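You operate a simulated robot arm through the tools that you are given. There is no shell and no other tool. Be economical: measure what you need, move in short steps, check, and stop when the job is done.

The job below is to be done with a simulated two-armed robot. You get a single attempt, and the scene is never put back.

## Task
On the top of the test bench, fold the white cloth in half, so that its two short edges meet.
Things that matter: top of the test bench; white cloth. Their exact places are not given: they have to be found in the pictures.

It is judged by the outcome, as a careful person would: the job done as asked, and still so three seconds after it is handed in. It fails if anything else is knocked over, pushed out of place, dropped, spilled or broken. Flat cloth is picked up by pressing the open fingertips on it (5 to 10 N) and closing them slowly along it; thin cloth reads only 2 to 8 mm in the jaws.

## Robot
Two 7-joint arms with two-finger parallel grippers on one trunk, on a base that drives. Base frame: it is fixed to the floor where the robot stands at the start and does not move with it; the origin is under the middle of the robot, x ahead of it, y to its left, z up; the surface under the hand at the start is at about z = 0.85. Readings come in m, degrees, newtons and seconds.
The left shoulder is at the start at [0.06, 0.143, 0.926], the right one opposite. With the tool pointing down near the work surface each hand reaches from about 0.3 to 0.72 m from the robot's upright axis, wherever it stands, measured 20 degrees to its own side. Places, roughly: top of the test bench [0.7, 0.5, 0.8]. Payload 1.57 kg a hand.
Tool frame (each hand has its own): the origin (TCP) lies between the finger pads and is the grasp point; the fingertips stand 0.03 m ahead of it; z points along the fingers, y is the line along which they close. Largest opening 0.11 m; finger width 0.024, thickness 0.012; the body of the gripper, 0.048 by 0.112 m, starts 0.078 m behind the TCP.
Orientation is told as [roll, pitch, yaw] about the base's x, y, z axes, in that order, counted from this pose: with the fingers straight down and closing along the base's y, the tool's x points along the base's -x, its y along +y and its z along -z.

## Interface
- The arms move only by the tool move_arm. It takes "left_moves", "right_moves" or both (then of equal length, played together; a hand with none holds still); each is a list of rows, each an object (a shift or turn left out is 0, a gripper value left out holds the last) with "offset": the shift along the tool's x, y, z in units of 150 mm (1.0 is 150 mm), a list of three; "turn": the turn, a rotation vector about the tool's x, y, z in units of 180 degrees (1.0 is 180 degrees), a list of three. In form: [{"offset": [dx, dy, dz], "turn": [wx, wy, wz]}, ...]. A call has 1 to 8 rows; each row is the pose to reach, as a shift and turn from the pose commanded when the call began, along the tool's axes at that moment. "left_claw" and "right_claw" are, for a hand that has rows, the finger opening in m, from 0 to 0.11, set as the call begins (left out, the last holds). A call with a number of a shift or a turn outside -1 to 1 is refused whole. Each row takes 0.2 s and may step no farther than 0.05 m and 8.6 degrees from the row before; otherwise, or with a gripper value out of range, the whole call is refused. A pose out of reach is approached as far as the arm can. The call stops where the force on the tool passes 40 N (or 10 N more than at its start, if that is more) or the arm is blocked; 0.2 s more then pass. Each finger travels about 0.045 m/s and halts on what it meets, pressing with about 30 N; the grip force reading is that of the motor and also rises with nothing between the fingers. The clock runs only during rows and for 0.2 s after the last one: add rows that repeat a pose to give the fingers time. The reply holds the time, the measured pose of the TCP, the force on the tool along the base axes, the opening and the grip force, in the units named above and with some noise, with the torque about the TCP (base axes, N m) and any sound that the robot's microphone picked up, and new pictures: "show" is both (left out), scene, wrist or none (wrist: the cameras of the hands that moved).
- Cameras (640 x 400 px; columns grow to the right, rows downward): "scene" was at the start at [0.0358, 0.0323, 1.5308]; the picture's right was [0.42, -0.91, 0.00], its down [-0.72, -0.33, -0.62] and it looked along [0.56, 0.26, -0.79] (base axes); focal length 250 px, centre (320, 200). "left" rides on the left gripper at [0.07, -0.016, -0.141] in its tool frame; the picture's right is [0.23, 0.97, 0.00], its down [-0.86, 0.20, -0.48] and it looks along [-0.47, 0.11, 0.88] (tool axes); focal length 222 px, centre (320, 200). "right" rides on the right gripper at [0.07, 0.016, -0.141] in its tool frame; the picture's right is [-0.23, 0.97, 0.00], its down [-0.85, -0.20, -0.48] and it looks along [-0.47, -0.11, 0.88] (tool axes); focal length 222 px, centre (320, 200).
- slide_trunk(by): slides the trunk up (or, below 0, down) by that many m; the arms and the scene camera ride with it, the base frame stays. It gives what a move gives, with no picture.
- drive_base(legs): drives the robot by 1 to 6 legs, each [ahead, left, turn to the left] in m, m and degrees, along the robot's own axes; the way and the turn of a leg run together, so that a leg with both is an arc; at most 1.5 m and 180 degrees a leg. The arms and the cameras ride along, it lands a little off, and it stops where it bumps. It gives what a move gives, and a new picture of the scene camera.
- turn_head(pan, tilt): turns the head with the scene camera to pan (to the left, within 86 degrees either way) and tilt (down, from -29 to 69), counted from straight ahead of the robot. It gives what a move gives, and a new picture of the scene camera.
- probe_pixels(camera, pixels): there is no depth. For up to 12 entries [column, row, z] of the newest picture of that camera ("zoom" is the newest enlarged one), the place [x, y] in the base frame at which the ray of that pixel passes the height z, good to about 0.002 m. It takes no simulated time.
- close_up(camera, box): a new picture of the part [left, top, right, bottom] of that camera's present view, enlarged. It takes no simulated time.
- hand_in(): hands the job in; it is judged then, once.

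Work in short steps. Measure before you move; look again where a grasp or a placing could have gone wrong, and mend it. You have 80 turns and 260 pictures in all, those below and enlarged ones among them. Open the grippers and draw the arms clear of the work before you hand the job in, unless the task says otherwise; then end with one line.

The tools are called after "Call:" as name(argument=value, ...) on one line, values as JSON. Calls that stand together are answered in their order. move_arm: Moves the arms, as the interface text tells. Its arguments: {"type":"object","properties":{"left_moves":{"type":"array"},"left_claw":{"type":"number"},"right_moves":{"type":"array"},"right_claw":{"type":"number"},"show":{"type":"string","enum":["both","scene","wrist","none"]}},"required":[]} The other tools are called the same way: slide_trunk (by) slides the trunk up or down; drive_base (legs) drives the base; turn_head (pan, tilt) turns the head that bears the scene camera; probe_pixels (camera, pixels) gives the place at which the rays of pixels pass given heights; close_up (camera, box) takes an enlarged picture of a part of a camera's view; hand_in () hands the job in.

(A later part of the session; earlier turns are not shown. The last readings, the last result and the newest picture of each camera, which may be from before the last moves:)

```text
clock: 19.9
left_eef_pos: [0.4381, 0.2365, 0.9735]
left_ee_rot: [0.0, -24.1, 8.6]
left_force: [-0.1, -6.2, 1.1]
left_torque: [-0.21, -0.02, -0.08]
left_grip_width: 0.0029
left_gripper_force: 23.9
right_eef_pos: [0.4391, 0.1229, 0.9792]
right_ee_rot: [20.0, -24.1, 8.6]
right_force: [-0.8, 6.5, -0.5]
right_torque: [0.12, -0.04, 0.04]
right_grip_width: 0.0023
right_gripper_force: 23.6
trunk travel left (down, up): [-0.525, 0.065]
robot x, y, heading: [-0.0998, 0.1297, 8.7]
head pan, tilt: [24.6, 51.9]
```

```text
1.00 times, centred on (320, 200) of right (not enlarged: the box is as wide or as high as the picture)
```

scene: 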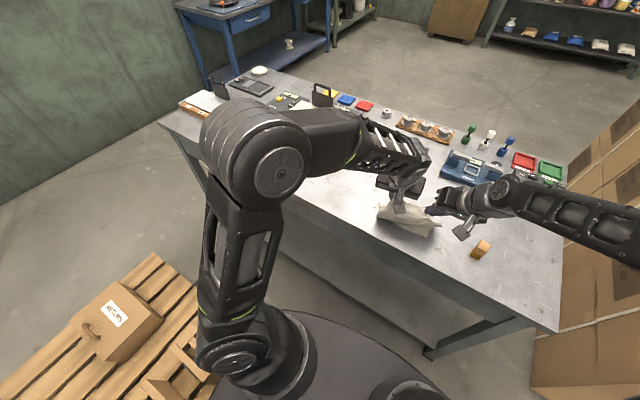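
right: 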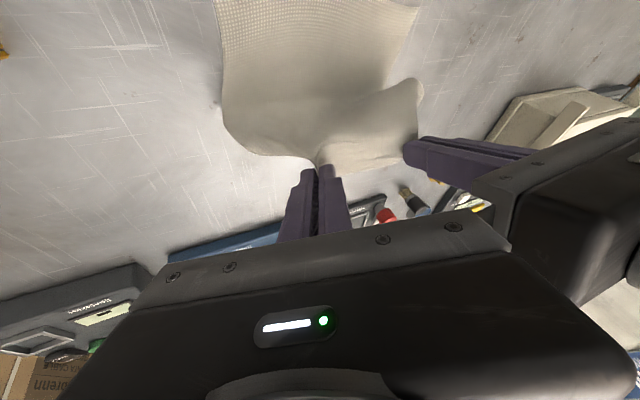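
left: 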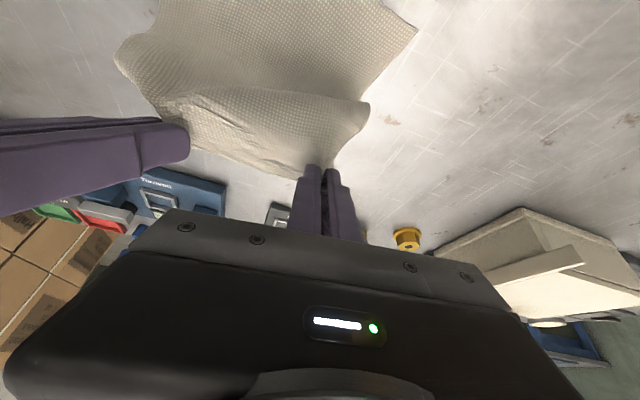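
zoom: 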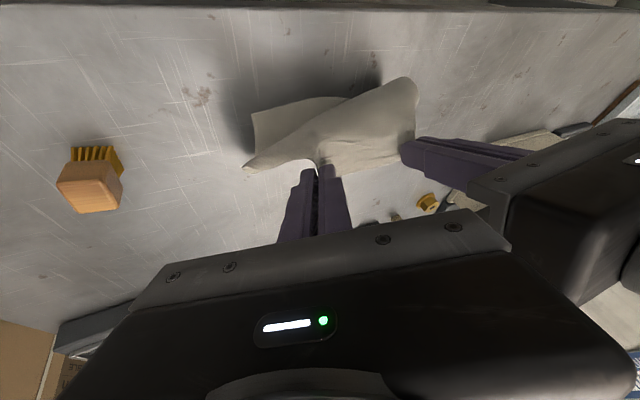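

The held cloth leaves the fingers toward the robot and bulges; more forward tilt will make it leave downward instead. I rotate both hands 41° further about their tips.

Call:
move_arm(left_moves=[{"offset": [0.027, 0, 0.002], "turn": [0, -0.0456, 0]}, {"offset": [0.054, 0, 0.008], "turn": [0, -0.0911, 0]}, {"offset": [0.081, 0, 0.018], "turn": [0, -0.1367, 0]}, {"offset": [0.107, 0, 0.032], "turn": [0, -0.1822, 0]}, {"offset": [0.131, 0, 0.049], "turn": [0, -0.2278, 0]}], right_moves=[{"offset": [0.026, -0.001, 0.002], "turn": [0, -0.0428, -0.0156]}, {"offset": [0.051, -0.003, 0.007], "turn": [0, -0.0856, -0.0312]}, {"offset": [0.077, -0.006, 0.016], "turn": [0, -0.1285, -0.0468]}, {"offset": [0.1, -0.01, 0.028], "turn": [0, -0.1713, -0.0623]}, {"offset": [0.123, -0.016, 0.043], "turn": [0, -0.2141, -0.0779]}], show="both")

Call:
close_up(camera="scene", box=[330, 150, 510, 280])

```text
clock: 21.1
left_eef_pos: [0.4277, 0.2447, 0.9537]
left_ee_rot: [-3.0, -64.1, 12.4]
left_force: [-1.2, -18.2, 2.4]
left_torque: [-0.38, -0.09, -0.48]
left_grip_width: 0.003
left_gripper_force: 24.0
right_eef_pos: [0.4276, 0.1261, 0.9649]
right_ee_rot: [19.9, -65.1, 9.2]
right_force: [0.4, 18.3, -2.9]
right_torque: [0.24, 0.07, 0.44]
right_grip_width: 0.0029
right_gripper_force: 24.1
trunk travel left (down, up): [-0.525, 0.065]
robot x, y, heading: [-0.0967, 0.1301, 8.6]
head pan, tilt: [24.6, 51.9]
```

scene: 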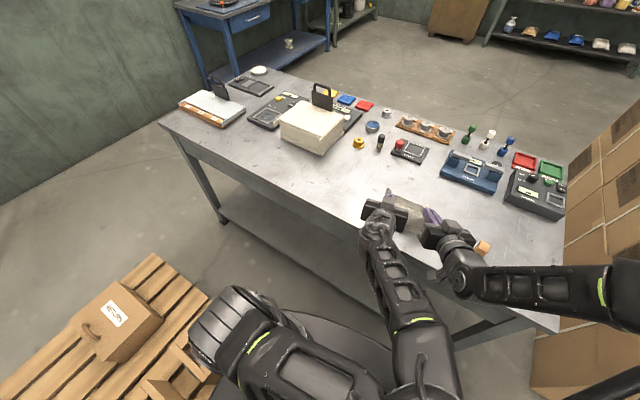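
right: 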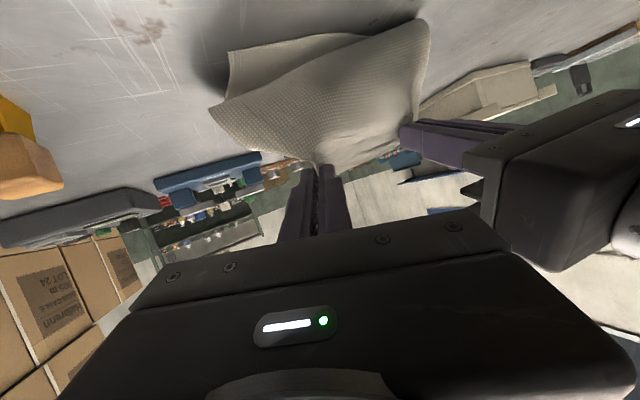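
left: 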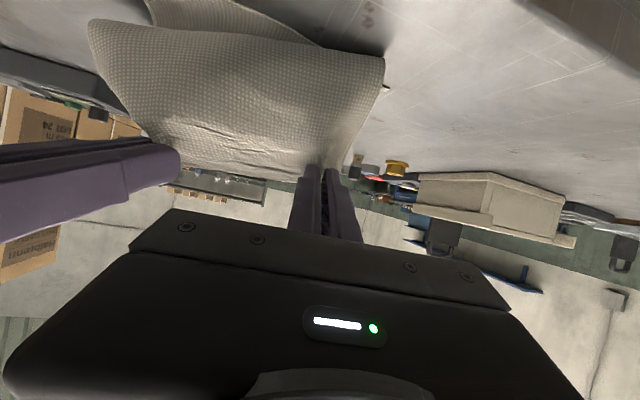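

```text
3.08 times, centred on (420, 215) of scene
```

zoom: 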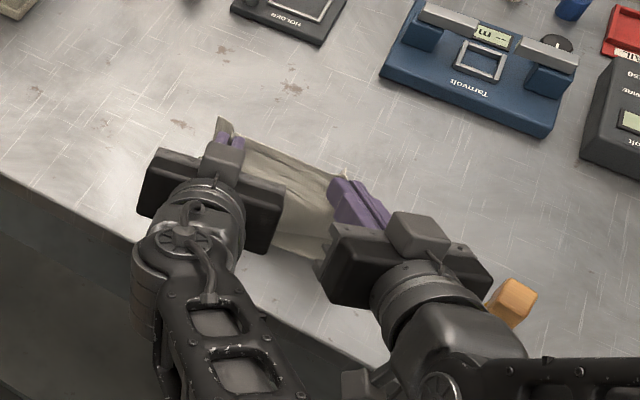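

Left arm reconfigured but both hands hold. I probe the lower layer's near edge in the right view, between (229,52) and (350,36), and ease the tension.

Call:
probe_pixels(camera="right", pixels=[[229, 52, 0.85], [229, 95, 0.85], [350, 36, 0.85], [290, 42, 0.85]])

Call:
probe_pixels(camera="left", pixels=[[145, 2, 0.85], [318, 44, 0.85], [386, 88, 0.85]])

Call:
move_arm(left_moves=[{"offset": [0, -0.02, 0]}, {"offset": [0, -0.027, 0]}], show="none")

Call:
close_up(camera="right", box=[160, 0, 480, 200])

Call:
close_up(camera="left", box=[80, 0, 400, 200])

```text
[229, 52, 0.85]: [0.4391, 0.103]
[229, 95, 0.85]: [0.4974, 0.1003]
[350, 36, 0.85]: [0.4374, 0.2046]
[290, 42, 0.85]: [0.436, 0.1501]
```

```text
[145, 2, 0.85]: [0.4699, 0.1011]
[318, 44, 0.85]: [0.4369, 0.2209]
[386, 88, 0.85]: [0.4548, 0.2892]
```

```text
clock: 21.7
left_eef_pos: [0.4263, 0.2441, 0.9539]
left_ee_rot: [1.3, -64.8, 8.6]
left_force: [-0.2, -21.7, 3.4]
left_torque: [-0.46, -0.06, -0.59]
left_grip_width: 0.0029
left_gripper_force: 24.5
right_eef_pos: [0.4281, 0.1225, 0.9642]
right_ee_rot: [20.0, -65.0, 8.7]
right_force: [-0.7, 21.9, -4.0]
right_torque: [0.29, 0.11, 0.52]
right_grip_width: 0.0029
right_gripper_force: 24.0
trunk travel left (down, up): [-0.525, 0.065]
robot x, y, heading: [-0.1019, 0.1269, 8.4]
head pan, tilt: [24.6, 51.9]
```

```text
2.00 times, centred on (320, 100) of right
```

zoom: 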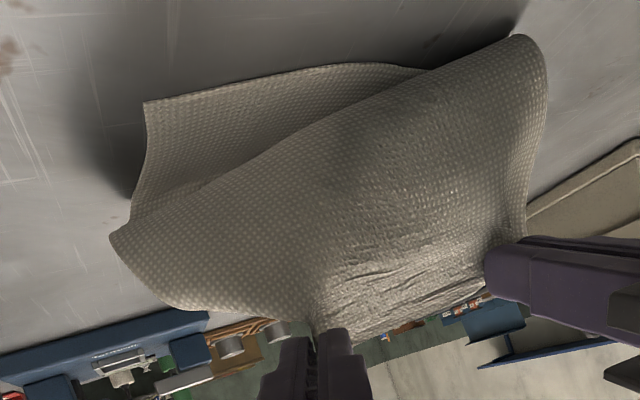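

```text
2.00 times, centred on (240, 100) of left
```

zoom: 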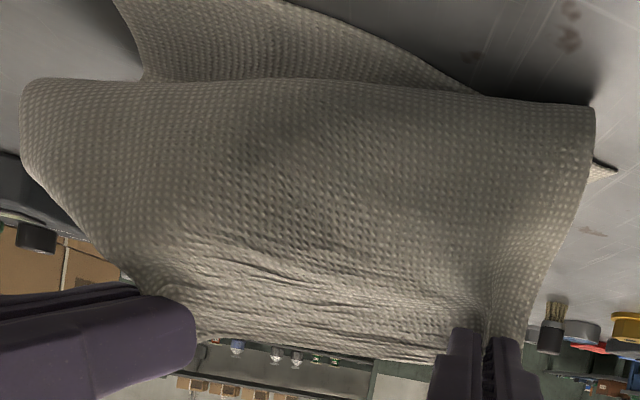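

The lower layer's near edge runs from (0.439,0.103) to about (0.452,0.292); fingertips are at x≈0.453, right above where they should come down. I lower both straight down about 8 cm, easing the tension.

Call:
move_arm(left_moves=[{"offset": [0.108, -0.03, 0.06]}, {"offset": [0.216, -0.04, 0.12]}, {"offset": [0.325, -0.04, 0.18]}, {"offset": [0.433, -0.04, 0.239]}], right_moves=[{"offset": [0.128, -0.02, 0.056]}, {"offset": [0.256, -0.041, 0.113]}, {"offset": [0.385, -0.061, 0.169]}, {"offset": [0.513, -0.082, 0.225]}], show="both")

Call:
close_up(camera="scene", box=[330, 150, 510, 280])

```text
clock: 22.7
left_eef_pos: [0.4293, 0.2262, 0.8828]
left_ee_rot: [0.1, -65.0, 8.5]
left_force: [-0.2, -0.2, 0.0]
left_torque: [-0.01, 0.01, 0.01]
left_grip_width: 0.0024
left_gripper_force: 23.8
right_eef_pos: [0.4264, 0.1219, 0.8792]
right_ee_rot: [20.0, -65.1, 8.5]
right_force: [0.0, 0.6, 0.3]
right_torque: [0.02, 0.01, -0.05]
right_grip_width: 0.0024
right_gripper_force: 23.9
trunk travel left (down, up): [-0.525, 0.065]
robot x, y, heading: [-0.0987, 0.1308, 8.7]
head pan, tilt: [24.6, 51.9]
```

scene: 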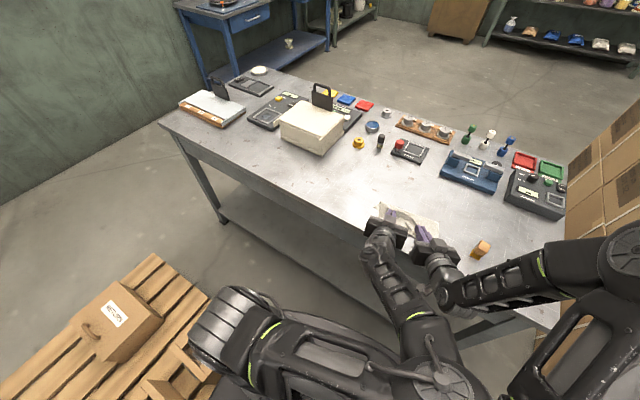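
right: 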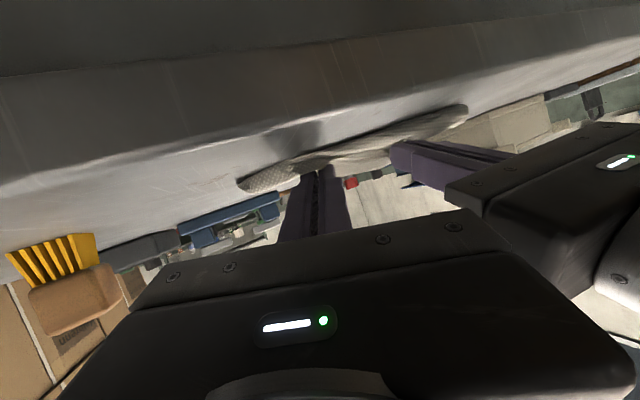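
left: 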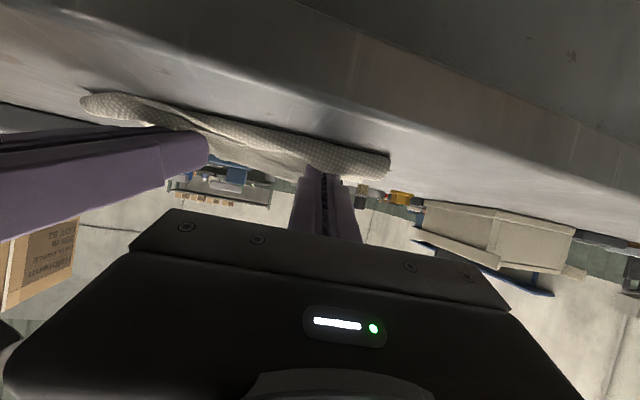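

```text
3.08 times, centred on (420, 215) of scene
```

zoom: 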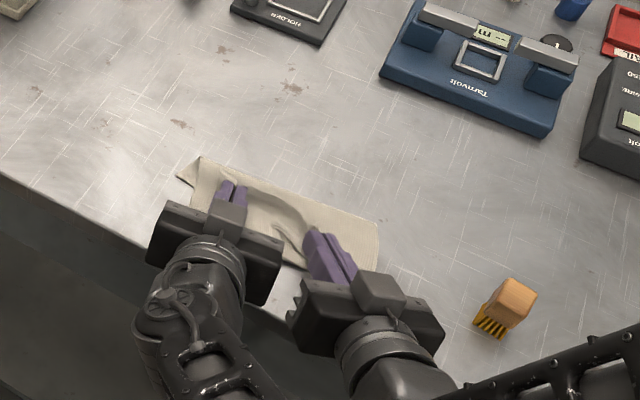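

The fold has formed, with its crease behind the fingers; the hands are now a little too close together. I spread the left hand 12 mm outward and lower both 4 mm.

Call:
move_arm(left_moves=[{"offset": [0, 0.04, 0]}, {"offset": [0, 0.08, 0]}, {"offset": [0.024, 0.08, 0.011]}], right_moves=[{"offset": [0, 0, 0]}, {"offset": [0, 0, 0]}, {"offset": [0.018, -0.003, 0.008]}], show="none")

Call:
close_up(camera="scene", box=[370, 190, 460, 250])

```text
clock: 23.5
left_eef_pos: [0.4283, 0.2366, 0.8789]
left_ee_rot: [-0.1, -65.1, 8.7]
left_force: [1.5, -3.3, 2.4]
left_torque: [-0.05, -0.04, -0.05]
left_grip_width: 0.0024
left_gripper_force: 23.9
right_eef_pos: [0.4239, 0.1228, 0.8774]
right_ee_rot: [19.9, -65.0, 8.5]
right_force: [0.9, 4.1, 1.7]
right_torque: [0.05, -0.04, 0.04]
right_grip_width: 0.0029
right_gripper_force: 23.8
trunk travel left (down, up): [-0.525, 0.065]
robot x, y, heading: [-0.0984, 0.1307, 8.7]
head pan, tilt: [24.6, 51.9]
```

```text
6.67 times, centred on (415, 220) of scene
```

zoom: 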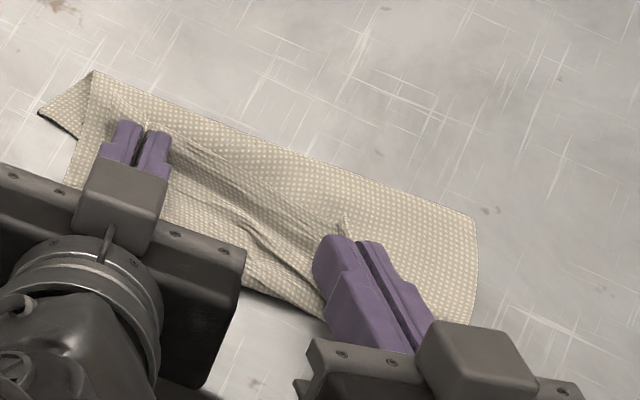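

Both hands are touching down. I probe the visible outline: lower corner D at (38,112), crease ends (93,72) and (475,218), right side (470,320).

Call:
probe_pixels(camera="zoom", pixels=[[38, 112, 0.85], [93, 72, 0.86], [475, 218, 0.86], [470, 322, 0.85], [67, 182, 0.86], [75, 137, 0.85], [345, 215, 0.87], [148, 125, 0.87], [310, 312, 0.85]])

```text
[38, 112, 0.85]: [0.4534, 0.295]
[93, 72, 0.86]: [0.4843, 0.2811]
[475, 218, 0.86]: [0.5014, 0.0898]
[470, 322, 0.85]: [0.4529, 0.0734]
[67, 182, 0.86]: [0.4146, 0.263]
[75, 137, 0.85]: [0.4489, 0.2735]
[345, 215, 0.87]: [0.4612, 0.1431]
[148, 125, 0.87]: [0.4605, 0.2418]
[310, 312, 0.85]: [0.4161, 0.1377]
```

The outline shows the crease only 4–6 cm from the near edge, with excess cloth bulging in front of the fingers: the straight drop left slack. I'll lift again and go forward to re-lay the lower half, then come back along a taut arc.

Call:
move_arm(left_moves=[{"offset": [-0.191, 0, -0.089]}, {"offset": [-0.383, 0, -0.179]}, {"offset": [-0.574, 0, -0.268]}, {"offset": [-0.668, -0.033, -0.066]}, {"offset": [-0.762, -0.067, 0.136]}, {"offset": [-0.857, -0.1, 0.337]}, {"offset": [-0.951, -0.133, 0.539]}], right_moves=[{"offset": [-0.191, 0.031, -0.084]}, {"offset": [-0.383, 0.061, -0.168]}, {"offset": [-0.574, 0.092, -0.252]}, {"offset": [-0.668, -0.008, -0.074]}, {"offset": [-0.762, -0.108, 0.105]}, {"offset": [-0.857, -0.209, 0.283]}, {"offset": [-0.951, -0.309, 0.461]}], show="both")

Call:
close_up(camera="scene", box=[350, 150, 480, 250])

```text
clock: 25.1
left_eef_pos: [0.5638, 0.2362, 0.9747]
left_ee_rot: [0.0, -64.9, 8.5]
left_force: [-0.1, -3.6, 0.0]
left_torque: [-0.04, 0.0, -0.12]
left_grip_width: 0.0024
left_gripper_force: 23.5
right_eef_pos: [0.5626, 0.1214, 0.9711]
right_ee_rot: [20.1, -64.9, 8.5]
right_force: [0.3, 3.1, -0.6]
right_torque: [0.09, 0.0, 0.11]
right_grip_width: 0.0026
right_gripper_force: 23.7
right hand out of reach, approached as far as the arm can: row 3
trunk travel left (down, up): [-0.525, 0.065]
robot x, y, heading: [-0.1003, 0.1331, 8.8]
head pan, tilt: [24.6, 51.9]
```

scene: 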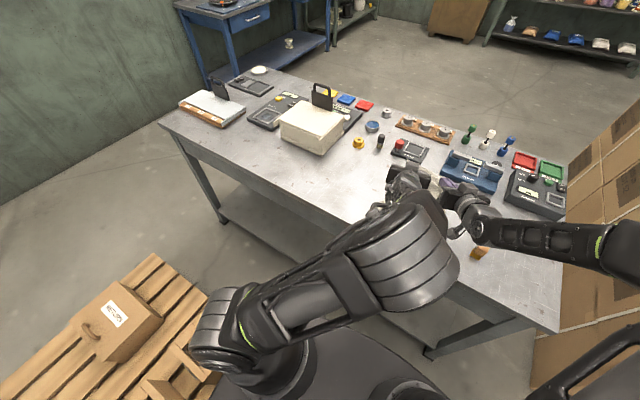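
right: 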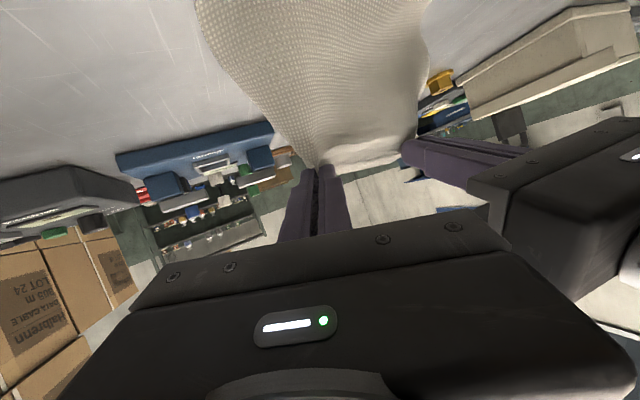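
left: 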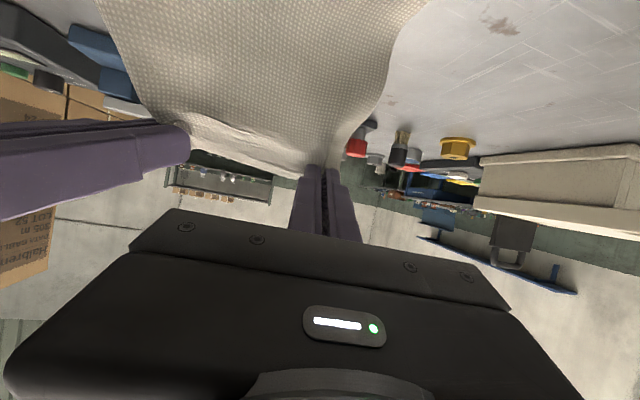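

```text
4.00 times, centred on (415, 200) of scene
```

zoom: 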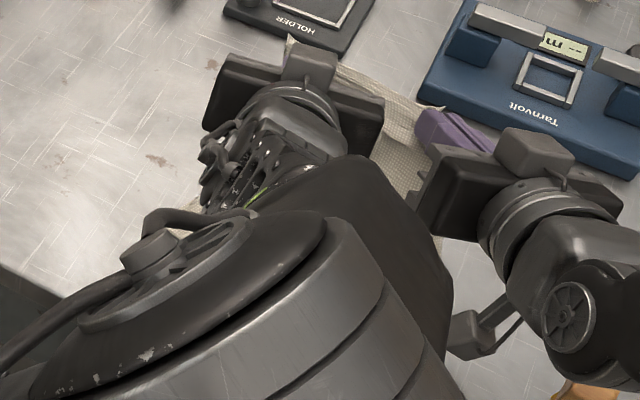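

The sheet now slopes taut from the tips (x≈0.59) to the table. I bring the tips back along an arc of radius 0.106 m about the middle line, keeping it taut, stopping just above the near edge.

Call:
move_arm(left_moves=[{"offset": [0.057, -0.012, 0.114]}, {"offset": [0.089, 0.035, -0.143]}, {"offset": [0.187, 0.071, -0.296]}, {"offset": [0.322, 0.106, -0.417]}, {"offset": [0.484, 0.137, -0.5]}, {"offset": [0.663, 0.163, -0.538]}, {"offset": [0.846, 0.183, -0.527]}], right_moves=[{"offset": [0.057, -0.05, 0.103]}, {"offset": [0.08, 0.093, -0.145]}, {"offset": [0.177, 0.179, -0.275]}, {"offset": [0.312, 0.253, -0.378]}, {"offset": [0.475, 0.31, -0.446]}, {"offset": [0.653, 0.347, -0.471]}, {"offset": [0.837, 0.363, -0.455]}], show="both")

Call:
close_up(camera="scene", box=[370, 180, 460, 250])

```text
clock: 26.7
left_eef_pos: [0.4349, 0.2463, 0.8908]
left_ee_rot: [-0.2, -65.1, 8.6]
left_force: [-0.1, -4.7, -0.6]
left_torque: [-0.08, -0.01, -0.07]
left_grip_width: 0.0025
left_gripper_force: 24.1
right_eef_pos: [0.4314, 0.1311, 0.8946]
right_ee_rot: [20.1, -65.0, 8.5]
right_force: [0.2, 5.5, 0.0]
right_torque: [0.1, -0.01, 0.11]
right_grip_width: 0.0024
right_gripper_force: 23.6
trunk travel left (down, up): [-0.525, 0.065]
robot x, y, heading: [-0.1028, 0.1284, 8.3]
head pan, tilt: [24.6, 51.9]
```

scene: 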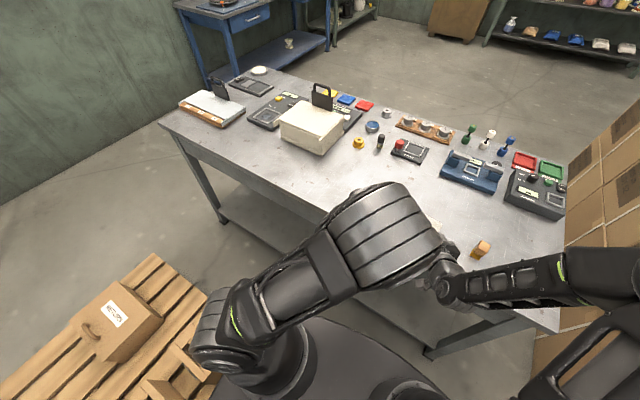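
right: 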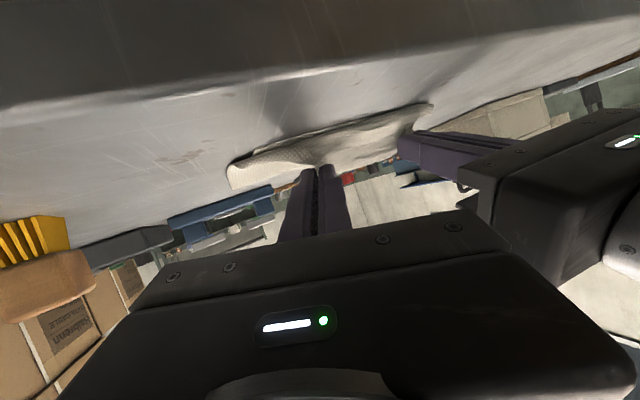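
left: 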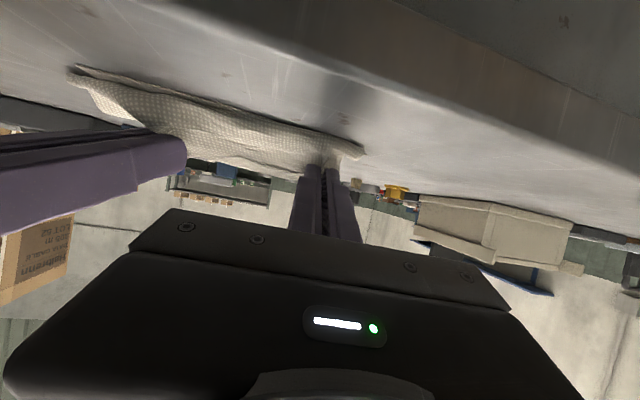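

```text
5.71 times, centred on (415, 215) of scene
```

zoom: 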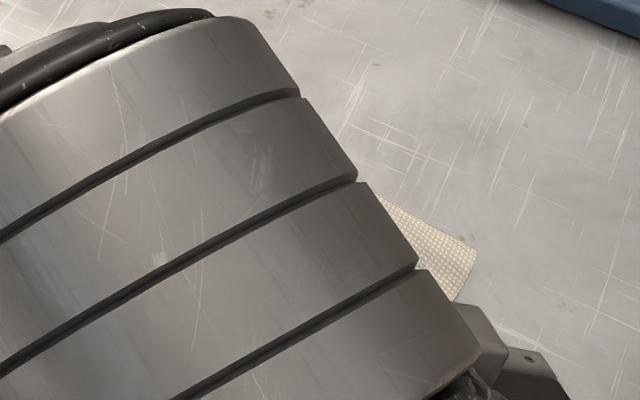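

The elbow hides most of the cloth; the crease's right end is visible at zoom (476,243). I probe it and the front outline in the wrist views.

Call:
probe_pixels(camera="zoom", pixels=[[476, 243, 0.86], [380, 195, 0.86], [456, 302, 0.86]])

Call:
close_up(camera="right", box=[200, 70, 460, 230])

Call:
close_up(camera="left", box=[50, 40, 390, 250])

Call:
probe_pixels(camera="left", pixels=[[75, 68, 0.85], [150, 92, 0.85], [250, 115, 0.85], [363, 150, 0.85]])

Call:
probe_pixels(camera="right", pixels=[[228, 165, 0.85], [300, 140, 0.85], [432, 105, 0.85]])

```text
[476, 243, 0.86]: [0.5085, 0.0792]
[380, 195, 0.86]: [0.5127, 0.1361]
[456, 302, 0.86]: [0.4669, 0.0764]
```

```text
2.46 times, centred on (330, 150) of right
```

zoom: 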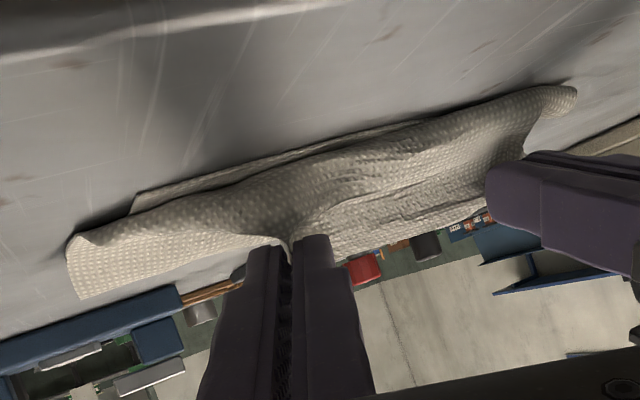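

```text
1.88 times, centred on (220, 145) of left
```

zoom: 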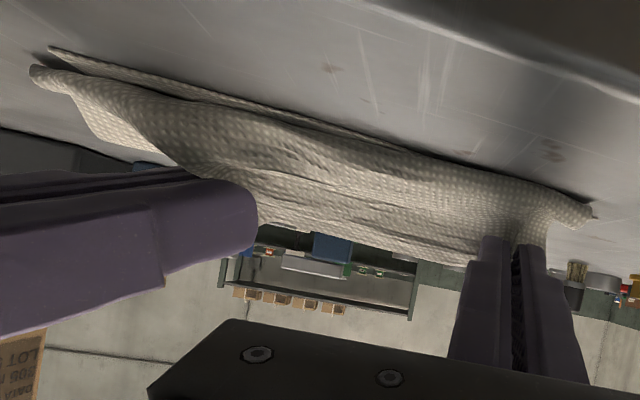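

```text
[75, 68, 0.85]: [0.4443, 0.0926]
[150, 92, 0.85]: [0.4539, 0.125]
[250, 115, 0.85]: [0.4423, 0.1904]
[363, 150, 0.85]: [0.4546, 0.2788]
```

```text
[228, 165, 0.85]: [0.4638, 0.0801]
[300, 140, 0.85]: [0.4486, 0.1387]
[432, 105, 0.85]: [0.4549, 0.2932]
```

The edge no longer overhangs, but the crease is at x≈0.51 rather than ≈0.56, since the bends use up length. I redo it: lift, go further forward and lower to lay the lower half well out, then return on a tighter arc.

Call:
move_arm(left_moves=[{"offset": [-0.291, -0.007, -0.085]}, {"offset": [-0.571, -0.041, 0.039]}, {"offset": [-0.704, -0.089, 0.326]}, {"offset": [-0.713, -0.128, 0.613]}, {"offset": [-0.689, -0.163, 0.879]}], right_moves=[{"offset": [-0.291, 0.023, -0.081]}, {"offset": [-0.571, -0.052, 0.023]}, {"offset": [-0.704, -0.195, 0.277]}, {"offset": [-0.713, -0.33, 0.533]}, {"offset": [-0.689, -0.453, 0.771]}], show="both")

```text
clock: 27.9
left_eef_pos: [0.6032, 0.2479, 0.9275]
left_ee_rot: [0.0, -65.0, 8.5]
left_force: [-1.6, -5.9, -0.2]
left_torque: [-0.1, 0.01, -0.16]
left_grip_width: 0.0025
left_gripper_force: 23.8
right_eef_pos: [0.5956, 0.1299, 0.9294]
right_ee_rot: [20.1, -65.1, 8.5]
right_force: [0.9, 6.4, -0.3]
right_torque: [0.07, 0.03, 0.14]
right_grip_width: 0.0026
right_gripper_force: 24.0
trunk travel left (down, up): [-0.525, 0.065]
robot x, y, heading: [-0.0999, 0.132, 8.4]
head pan, tilt: [24.6, 51.9]
```

scene: 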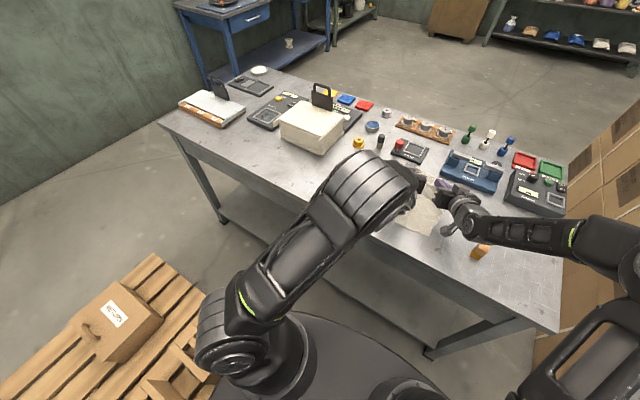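
right: 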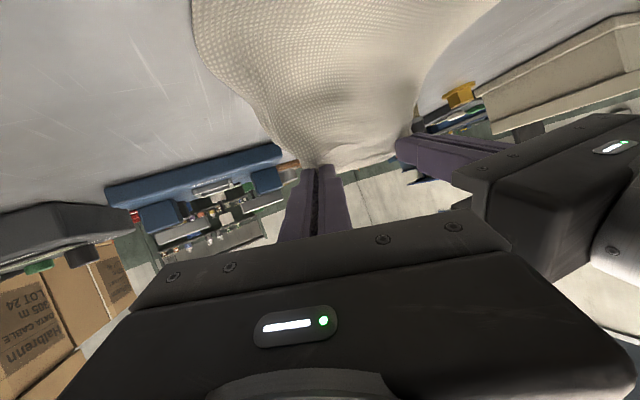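
left: 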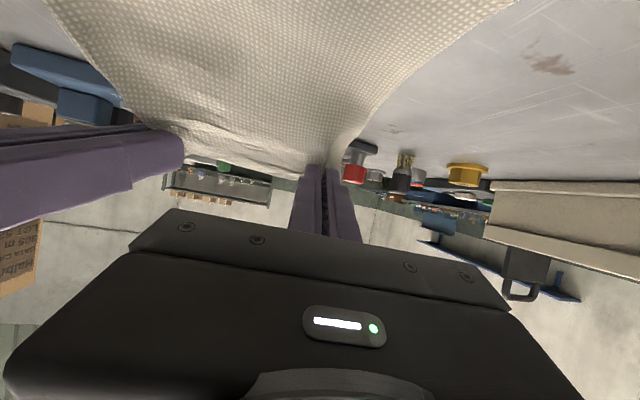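

The sheet is stretched low now. I check the near edge before returning.

Call:
close_up(camera="scene", box=[370, 170, 470, 250])

```text
5.00 times, centred on (420, 210) of scene
```

zoom: 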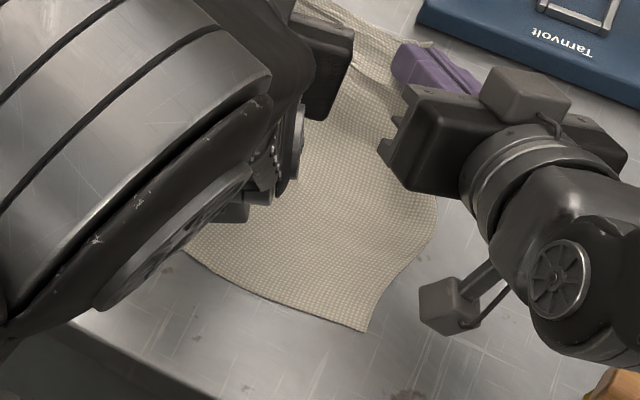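

Call:
probe_pixels(camera="zoom", pixels=[[366, 332, 0.85], [185, 250, 0.85], [270, 300, 0.85], [435, 205, 0.85], [330, 380, 0.85], [80, 328, 0.85], [150, 370, 0.85]])

```text
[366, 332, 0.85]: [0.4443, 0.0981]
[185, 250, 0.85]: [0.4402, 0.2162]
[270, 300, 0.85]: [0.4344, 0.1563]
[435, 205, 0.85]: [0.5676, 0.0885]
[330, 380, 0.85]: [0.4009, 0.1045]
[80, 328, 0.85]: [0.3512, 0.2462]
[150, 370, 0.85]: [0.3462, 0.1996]
```

The lower half is lying flat with its near edge unmoved (x≈0.435–0.453). I bring the tips back along the tighter arc, ending about 35 mm inside the near edge to allow for the bend at the pinch.

Call:
move_arm(left_moves=[{"offset": [-0.121, 0.015, -0.165]}, {"offset": [-0.098, 0.045, -0.373]}, {"offset": [0.03, 0.079, -0.568]}, {"offset": [0.19, 0.103, -0.675]}, {"offset": [0.367, 0.123, -0.738]}, {"offset": [0.523, 0.136, -0.76]}, {"offset": [0.652, 0.143, -0.751]}], right_moves=[{"offset": [-0.121, 0.071, -0.15]}, {"offset": [-0.098, 0.17, -0.335]}, {"offset": [0.03, 0.268, -0.507]}, {"offset": [0.19, 0.328, -0.599]}, {"offset": [0.367, 0.369, -0.652]}, {"offset": [0.523, 0.388, -0.668]}, {"offset": [0.652, 0.391, -0.656]}], show="both")

Call:
close_up(camera="scene", box=[370, 170, 470, 250])

Call:
close_up(camera="right", box=[160, 50, 480, 250])

```text
clock: 29.5
left_eef_pos: [0.4551, 0.2473, 0.8877]
left_ee_rot: [-0.1, -64.9, 8.6]
left_force: [-0.7, -5.1, 1.0]
left_torque: [-0.07, 0.01, -0.09]
left_grip_width: 0.0024
left_gripper_force: 23.8
right_eef_pos: [0.449, 0.1314, 0.8905]
right_ee_rot: [20.0, -65.0, 8.6]
right_force: [0.7, 4.5, 0.0]
right_torque: [0.09, 0.03, 0.1]
right_grip_width: 0.0025
right_gripper_force: 23.5
trunk travel left (down, up): [-0.525, 0.065]
robot x, y, heading: [-0.0966, 0.1284, 8.7]
head pan, tilt: [24.6, 51.9]
```

scene: 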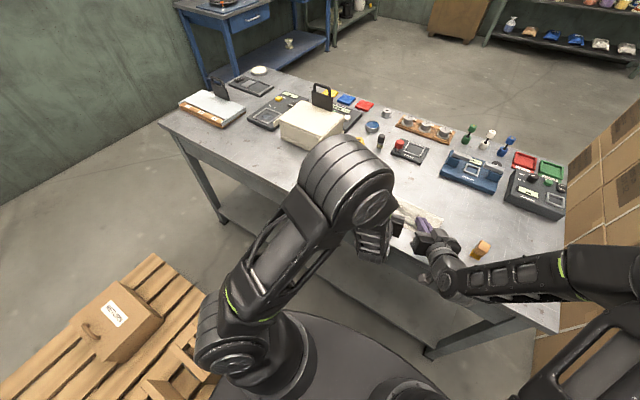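
right: 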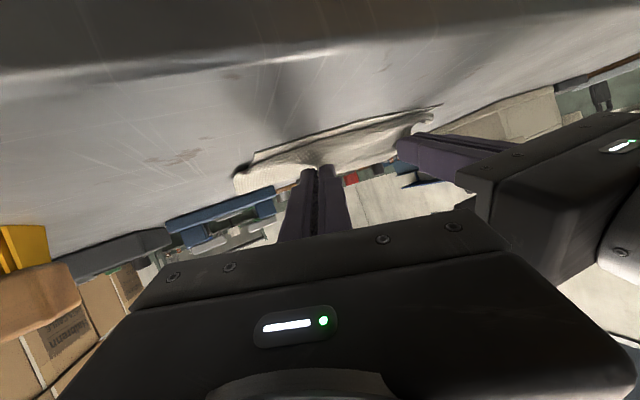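
left: 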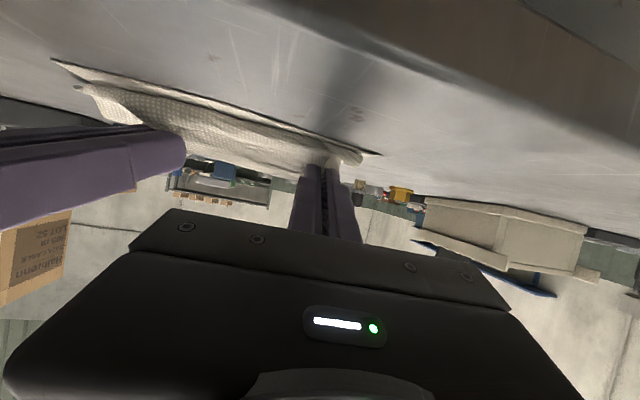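

```text
5.00 times, centred on (420, 210) of scene
```

zoom: 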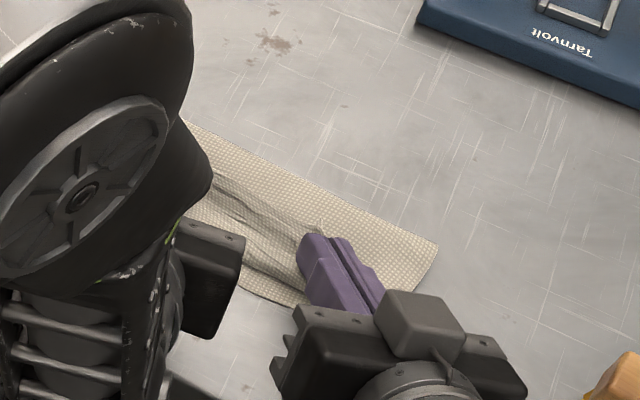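

```text
2.00 times, centred on (320, 150) of right
```

zoom: 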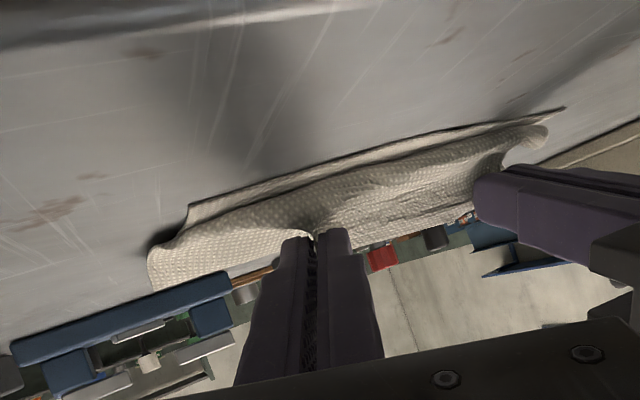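

The crease now runs through zoom (185,120) to (437,243), and the lower edge shows in front of the bulge. I probe it.

Call:
probe_pixels(camera="zoom", pixels=[[437, 243, 0.86], [185, 120, 0.86], [310, 182, 0.86], [300, 308, 0.85]])

```text
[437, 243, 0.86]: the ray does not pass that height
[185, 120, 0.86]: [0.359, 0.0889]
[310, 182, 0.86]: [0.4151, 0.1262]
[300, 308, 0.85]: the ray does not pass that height
```

Call:
probe_pixels(camera="scene", pixels=[[457.4, 218.6, 0.86], [407, 194, 0.86], [432, 206.4, 0.86], [430, 231.6, 0.85]])

```text
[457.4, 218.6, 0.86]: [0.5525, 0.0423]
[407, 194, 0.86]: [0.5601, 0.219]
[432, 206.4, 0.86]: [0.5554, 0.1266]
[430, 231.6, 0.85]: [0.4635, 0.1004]
```

The zoom was actually 128 px wide, so I correct the conversion.

Call:
probe_pixels(camera="scene", pixels=[[443.4, 218.6, 0.86], [393, 194, 0.86], [418, 206.4, 0.86], [416, 231.6, 0.85]])

```text
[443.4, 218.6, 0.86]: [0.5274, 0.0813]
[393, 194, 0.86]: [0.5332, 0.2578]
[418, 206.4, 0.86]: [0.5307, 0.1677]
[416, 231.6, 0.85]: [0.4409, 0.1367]
```

The crease is straight and parallel at x≈0.53, near edge at ≈0.44. I move forward 15 mm while touching down, to push the slack toward the crease, then open the fingers.

Call:
move_arm(left_moves=[{"offset": [0.006, 0, 0.058]}, {"offset": [0.013, 0, 0.116]}], right_moves=[{"offset": [0.016, -0.021, 0.06]}, {"offset": [0.033, -0.043, 0.119]}], show="none")

Call:
close_up(camera="right", box=[160, 50, 480, 250])

Call:
close_up(camera="scene", box=[356, 170, 484, 250])

```text
clock: 30.1
left_eef_pos: [0.4709, 0.2489, 0.8809]
left_ee_rot: [-0.1, -65.0, 8.6]
left_force: [0.2, -3.2, 0.4]
left_torque: [-0.06, 0.03, -0.11]
left_grip_width: 0.0025
left_gripper_force: 23.8
right_eef_pos: [0.4644, 0.1324, 0.8781]
right_ee_rot: [20.0, -65.0, 8.6]
right_force: [0.0, 3.6, 0.1]
right_torque: [0.09, 0.01, 0.08]
right_grip_width: 0.0019
right_gripper_force: 24.1
trunk travel left (down, up): [-0.525, 0.065]
robot x, y, heading: [-0.1008, 0.1314, 8.9]
head pan, tilt: [24.6, 51.9]
```

```text
2.00 times, centred on (320, 150) of right
```

zoom: 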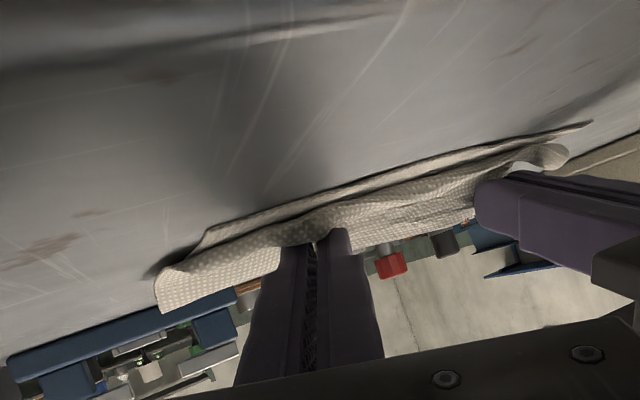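

```text
5.00 times, centred on (420, 210) of scene
```

zoom: 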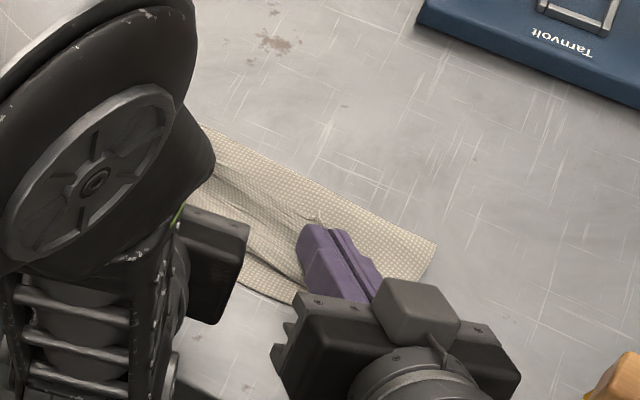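

I open both grippers and then draw back along the fingers.

Call:
move_arm(left_moves=[{"offset": [0, 0, 0]}, {"offset": [0, 0, 0]}, {"offset": [0, 0, -0.15]}, {"offset": [0, 0, -0.4]}, {"offset": [-0.1, 0, -0.65]}], right_moves=[{"offset": [0, 0, 0]}, {"offset": [0, 0, 0]}, {"offset": [0, 0, -0.15]}, {"offset": [0, 0, -0.4]}, {"offset": [-0.1, 0, -0.65]}], left_claw=0.03, right_claw=0.03)

Call:
close_up(camera="scene", box=[356, 170, 484, 250])

```text
clock: 31.3
left_eef_pos: [0.3882, 0.2359, 0.9346]
left_ee_rot: [0.0, -65.1, 8.6]
left_force: [0.6, 0.7, 0.9]
left_torque: [0.01, 0.04, -0.01]
left_grip_width: 0.0299
left_gripper_force: 0.1
right_eef_pos: [0.4274, 0.0918, 0.9228]
right_ee_rot: [19.9, -65.0, 8.5]
right_force: [-0.6, -0.3, 0.6]
right_torque: [-0.01, -0.04, -0.06]
right_grip_width: 0.03
right_gripper_force: 0.1
right hand out of reach, approached as far as the arm can: row 4, 5
trunk travel left (down, up): [-0.525, 0.065]
robot x, y, heading: [-0.0961, 0.1286, 8.7]
head pan, tilt: [24.6, 51.9]
```

scene: 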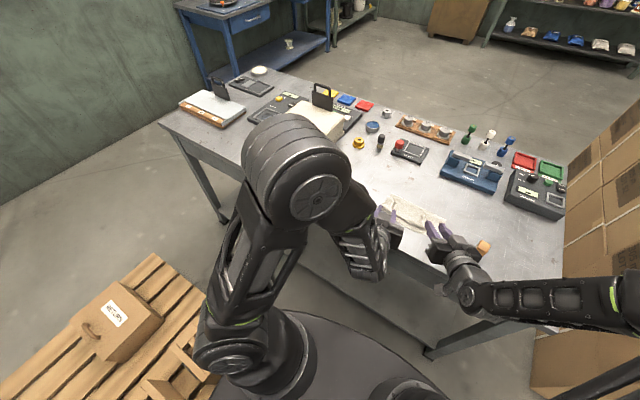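
right: 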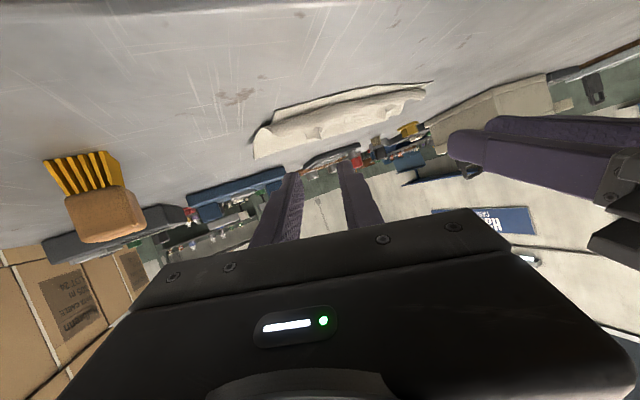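
left: 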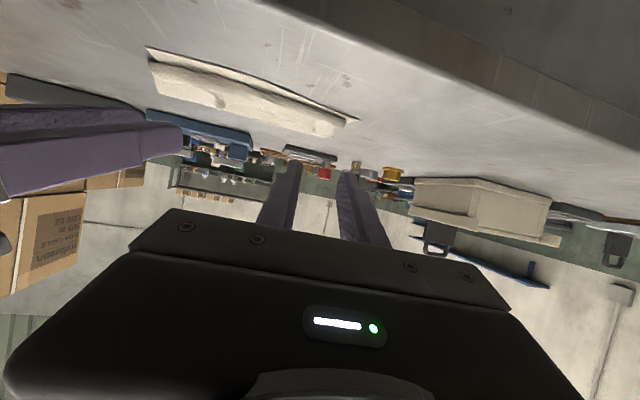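

```text
5.00 times, centred on (420, 210) of scene
```

zoom: 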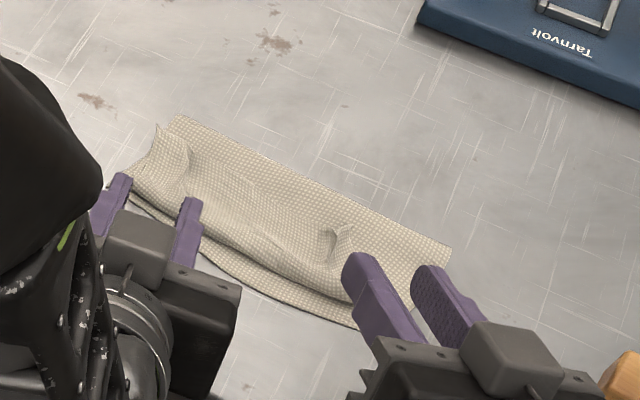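

Released: the upper layer's edge lies folded back as a lip about 4 cm wide (its edge runs through zoom (155,125)–(345,235)). I raise both hands, bring them back to vertical and clear the view.

Call:
move_arm(left_moves=[{"offset": [-0.2, 0.2, -0.1], "turn": [0, 0.045, 0]}, {"offset": [-0.4, 0.4, -0.2], "turn": [0, 0.09, 0]}, {"offset": [-0.604, 0.5, -0.282], "turn": [0, 0.135, 0]}, {"offset": [-0.604, 0.6, -0.282], "turn": [0, 0.18, 0]}, {"offset": [-0.604, 0.667, -0.282], "turn": [0, 0.226, 0]}, {"offset": [-0.604, 0.667, -0.282], "turn": [0, 0.271, 0]}, {"offset": [-0.604, 0.667, -0.282], "turn": [0, 0.316, 0]}, {"offset": [-0.604, 0.667, -0.282], "turn": [0, 0.361, 0]}], right_moves=[{"offset": [-0.2, -0.07, -0.12], "turn": [0, 0.0424, 0.0154]}, {"offset": [-0.4, -0.14, -0.25], "turn": [0, 0.0848, 0.0309]}, {"offset": [-0.604, -0.217, -0.379], "turn": [0, 0.1271, 0.0463]}, {"offset": [-0.604, -0.217, -0.379], "turn": [0, 0.1695, 0.0617]}, {"offset": [-0.604, -0.217, -0.379], "turn": [0, 0.2119, 0.0772]}, {"offset": [-0.604, -0.217, -0.379], "turn": [0, 0.2543, 0.0926]}, {"offset": [-0.604, -0.217, -0.379], "turn": [0, 0.2966, 0.108]}, {"offset": [-0.604, -0.217, -0.379], "turn": [0, 0.339, 0.1235]}])

Call:
close_up(camera="scene", box=[356, 170, 484, 250])

```text
clock: 33.1
left_eef_pos: [0.3747, 0.3366, 1.0339]
left_ee_rot: [-0.1, 0.1, 8.7]
left_force: [0.0, 0.1, -0.6]
left_torque: [-0.05, 0.01, 0.0]
left_grip_width: 0.0301
left_gripper_force: 0.0
right_eef_pos: [0.4349, 0.0447, 1.0215]
right_ee_rot: [20.0, 0.0, 8.7]
right_force: [-0.1, 1.3, 0.6]
right_torque: [-0.03, -0.01, -0.02]
right_grip_width: 0.0299
right_gripper_force: 0.0
right hand out of reach, approached as far as the arm can: row 3, 4, 5
trunk travel left (down, up): [-0.525, 0.065]
robot x, y, heading: [-0.0999, 0.1305, 8.9]
head pan, tilt: [24.6, 51.9]
```

scene: 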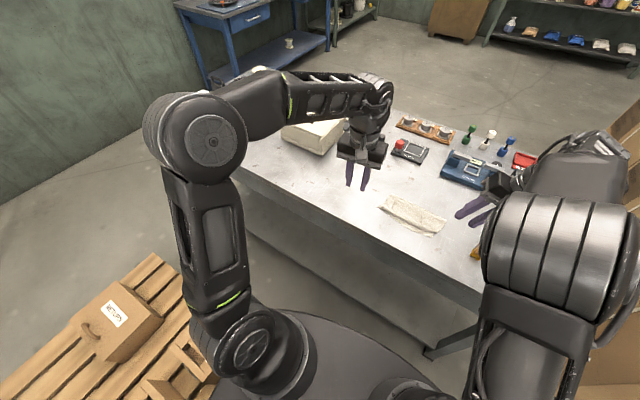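
right: 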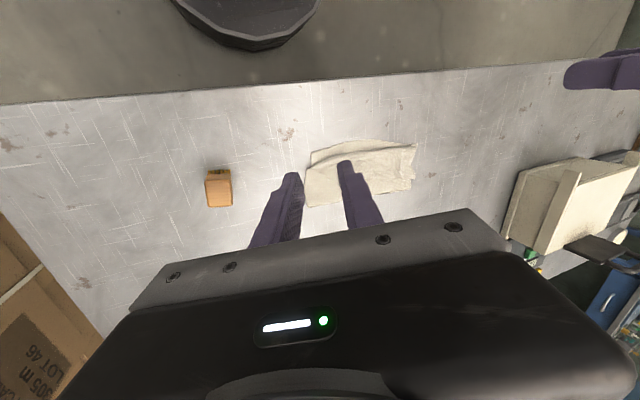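
left: 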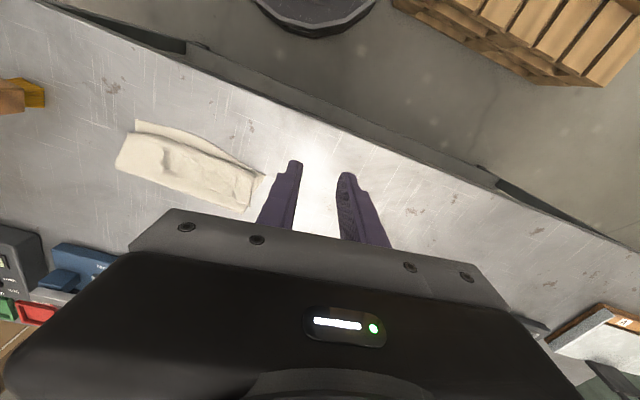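

```text
5.00 times, centred on (420, 210) of scene
```

zoom: 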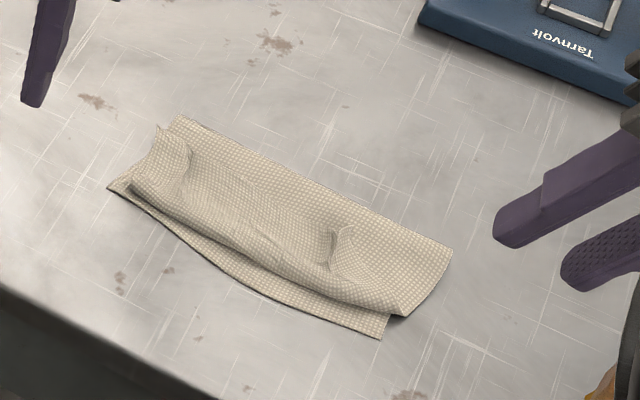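

The view is clear. I enlarge further to see the lip edge.

Call:
close_up(camera="scene", box=[374, 188, 450, 242])

Call:
close_up(camera="left", box=[90, 100, 290, 225])

Call:
close_up(camera="right", box=[270, 110, 430, 220])

```text
7.41 times, centred on (412, 215) of scene
```

zoom: 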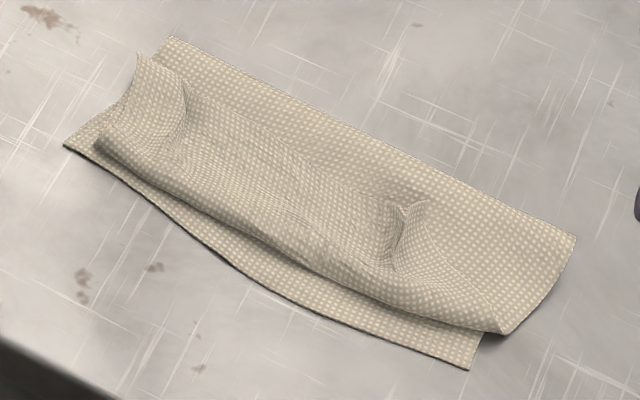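

```text
3.20 times, centred on (190, 162) of left
```

zoom: 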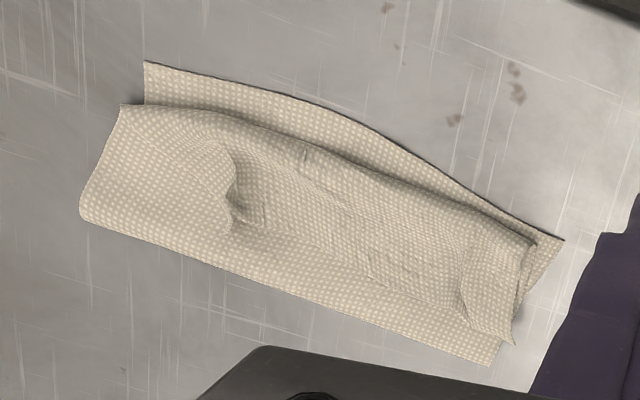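

```text
3.64 times, centred on (350, 165) of right
```

zoom: 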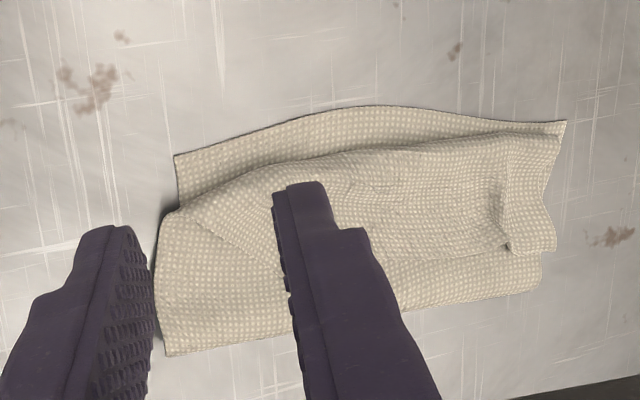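

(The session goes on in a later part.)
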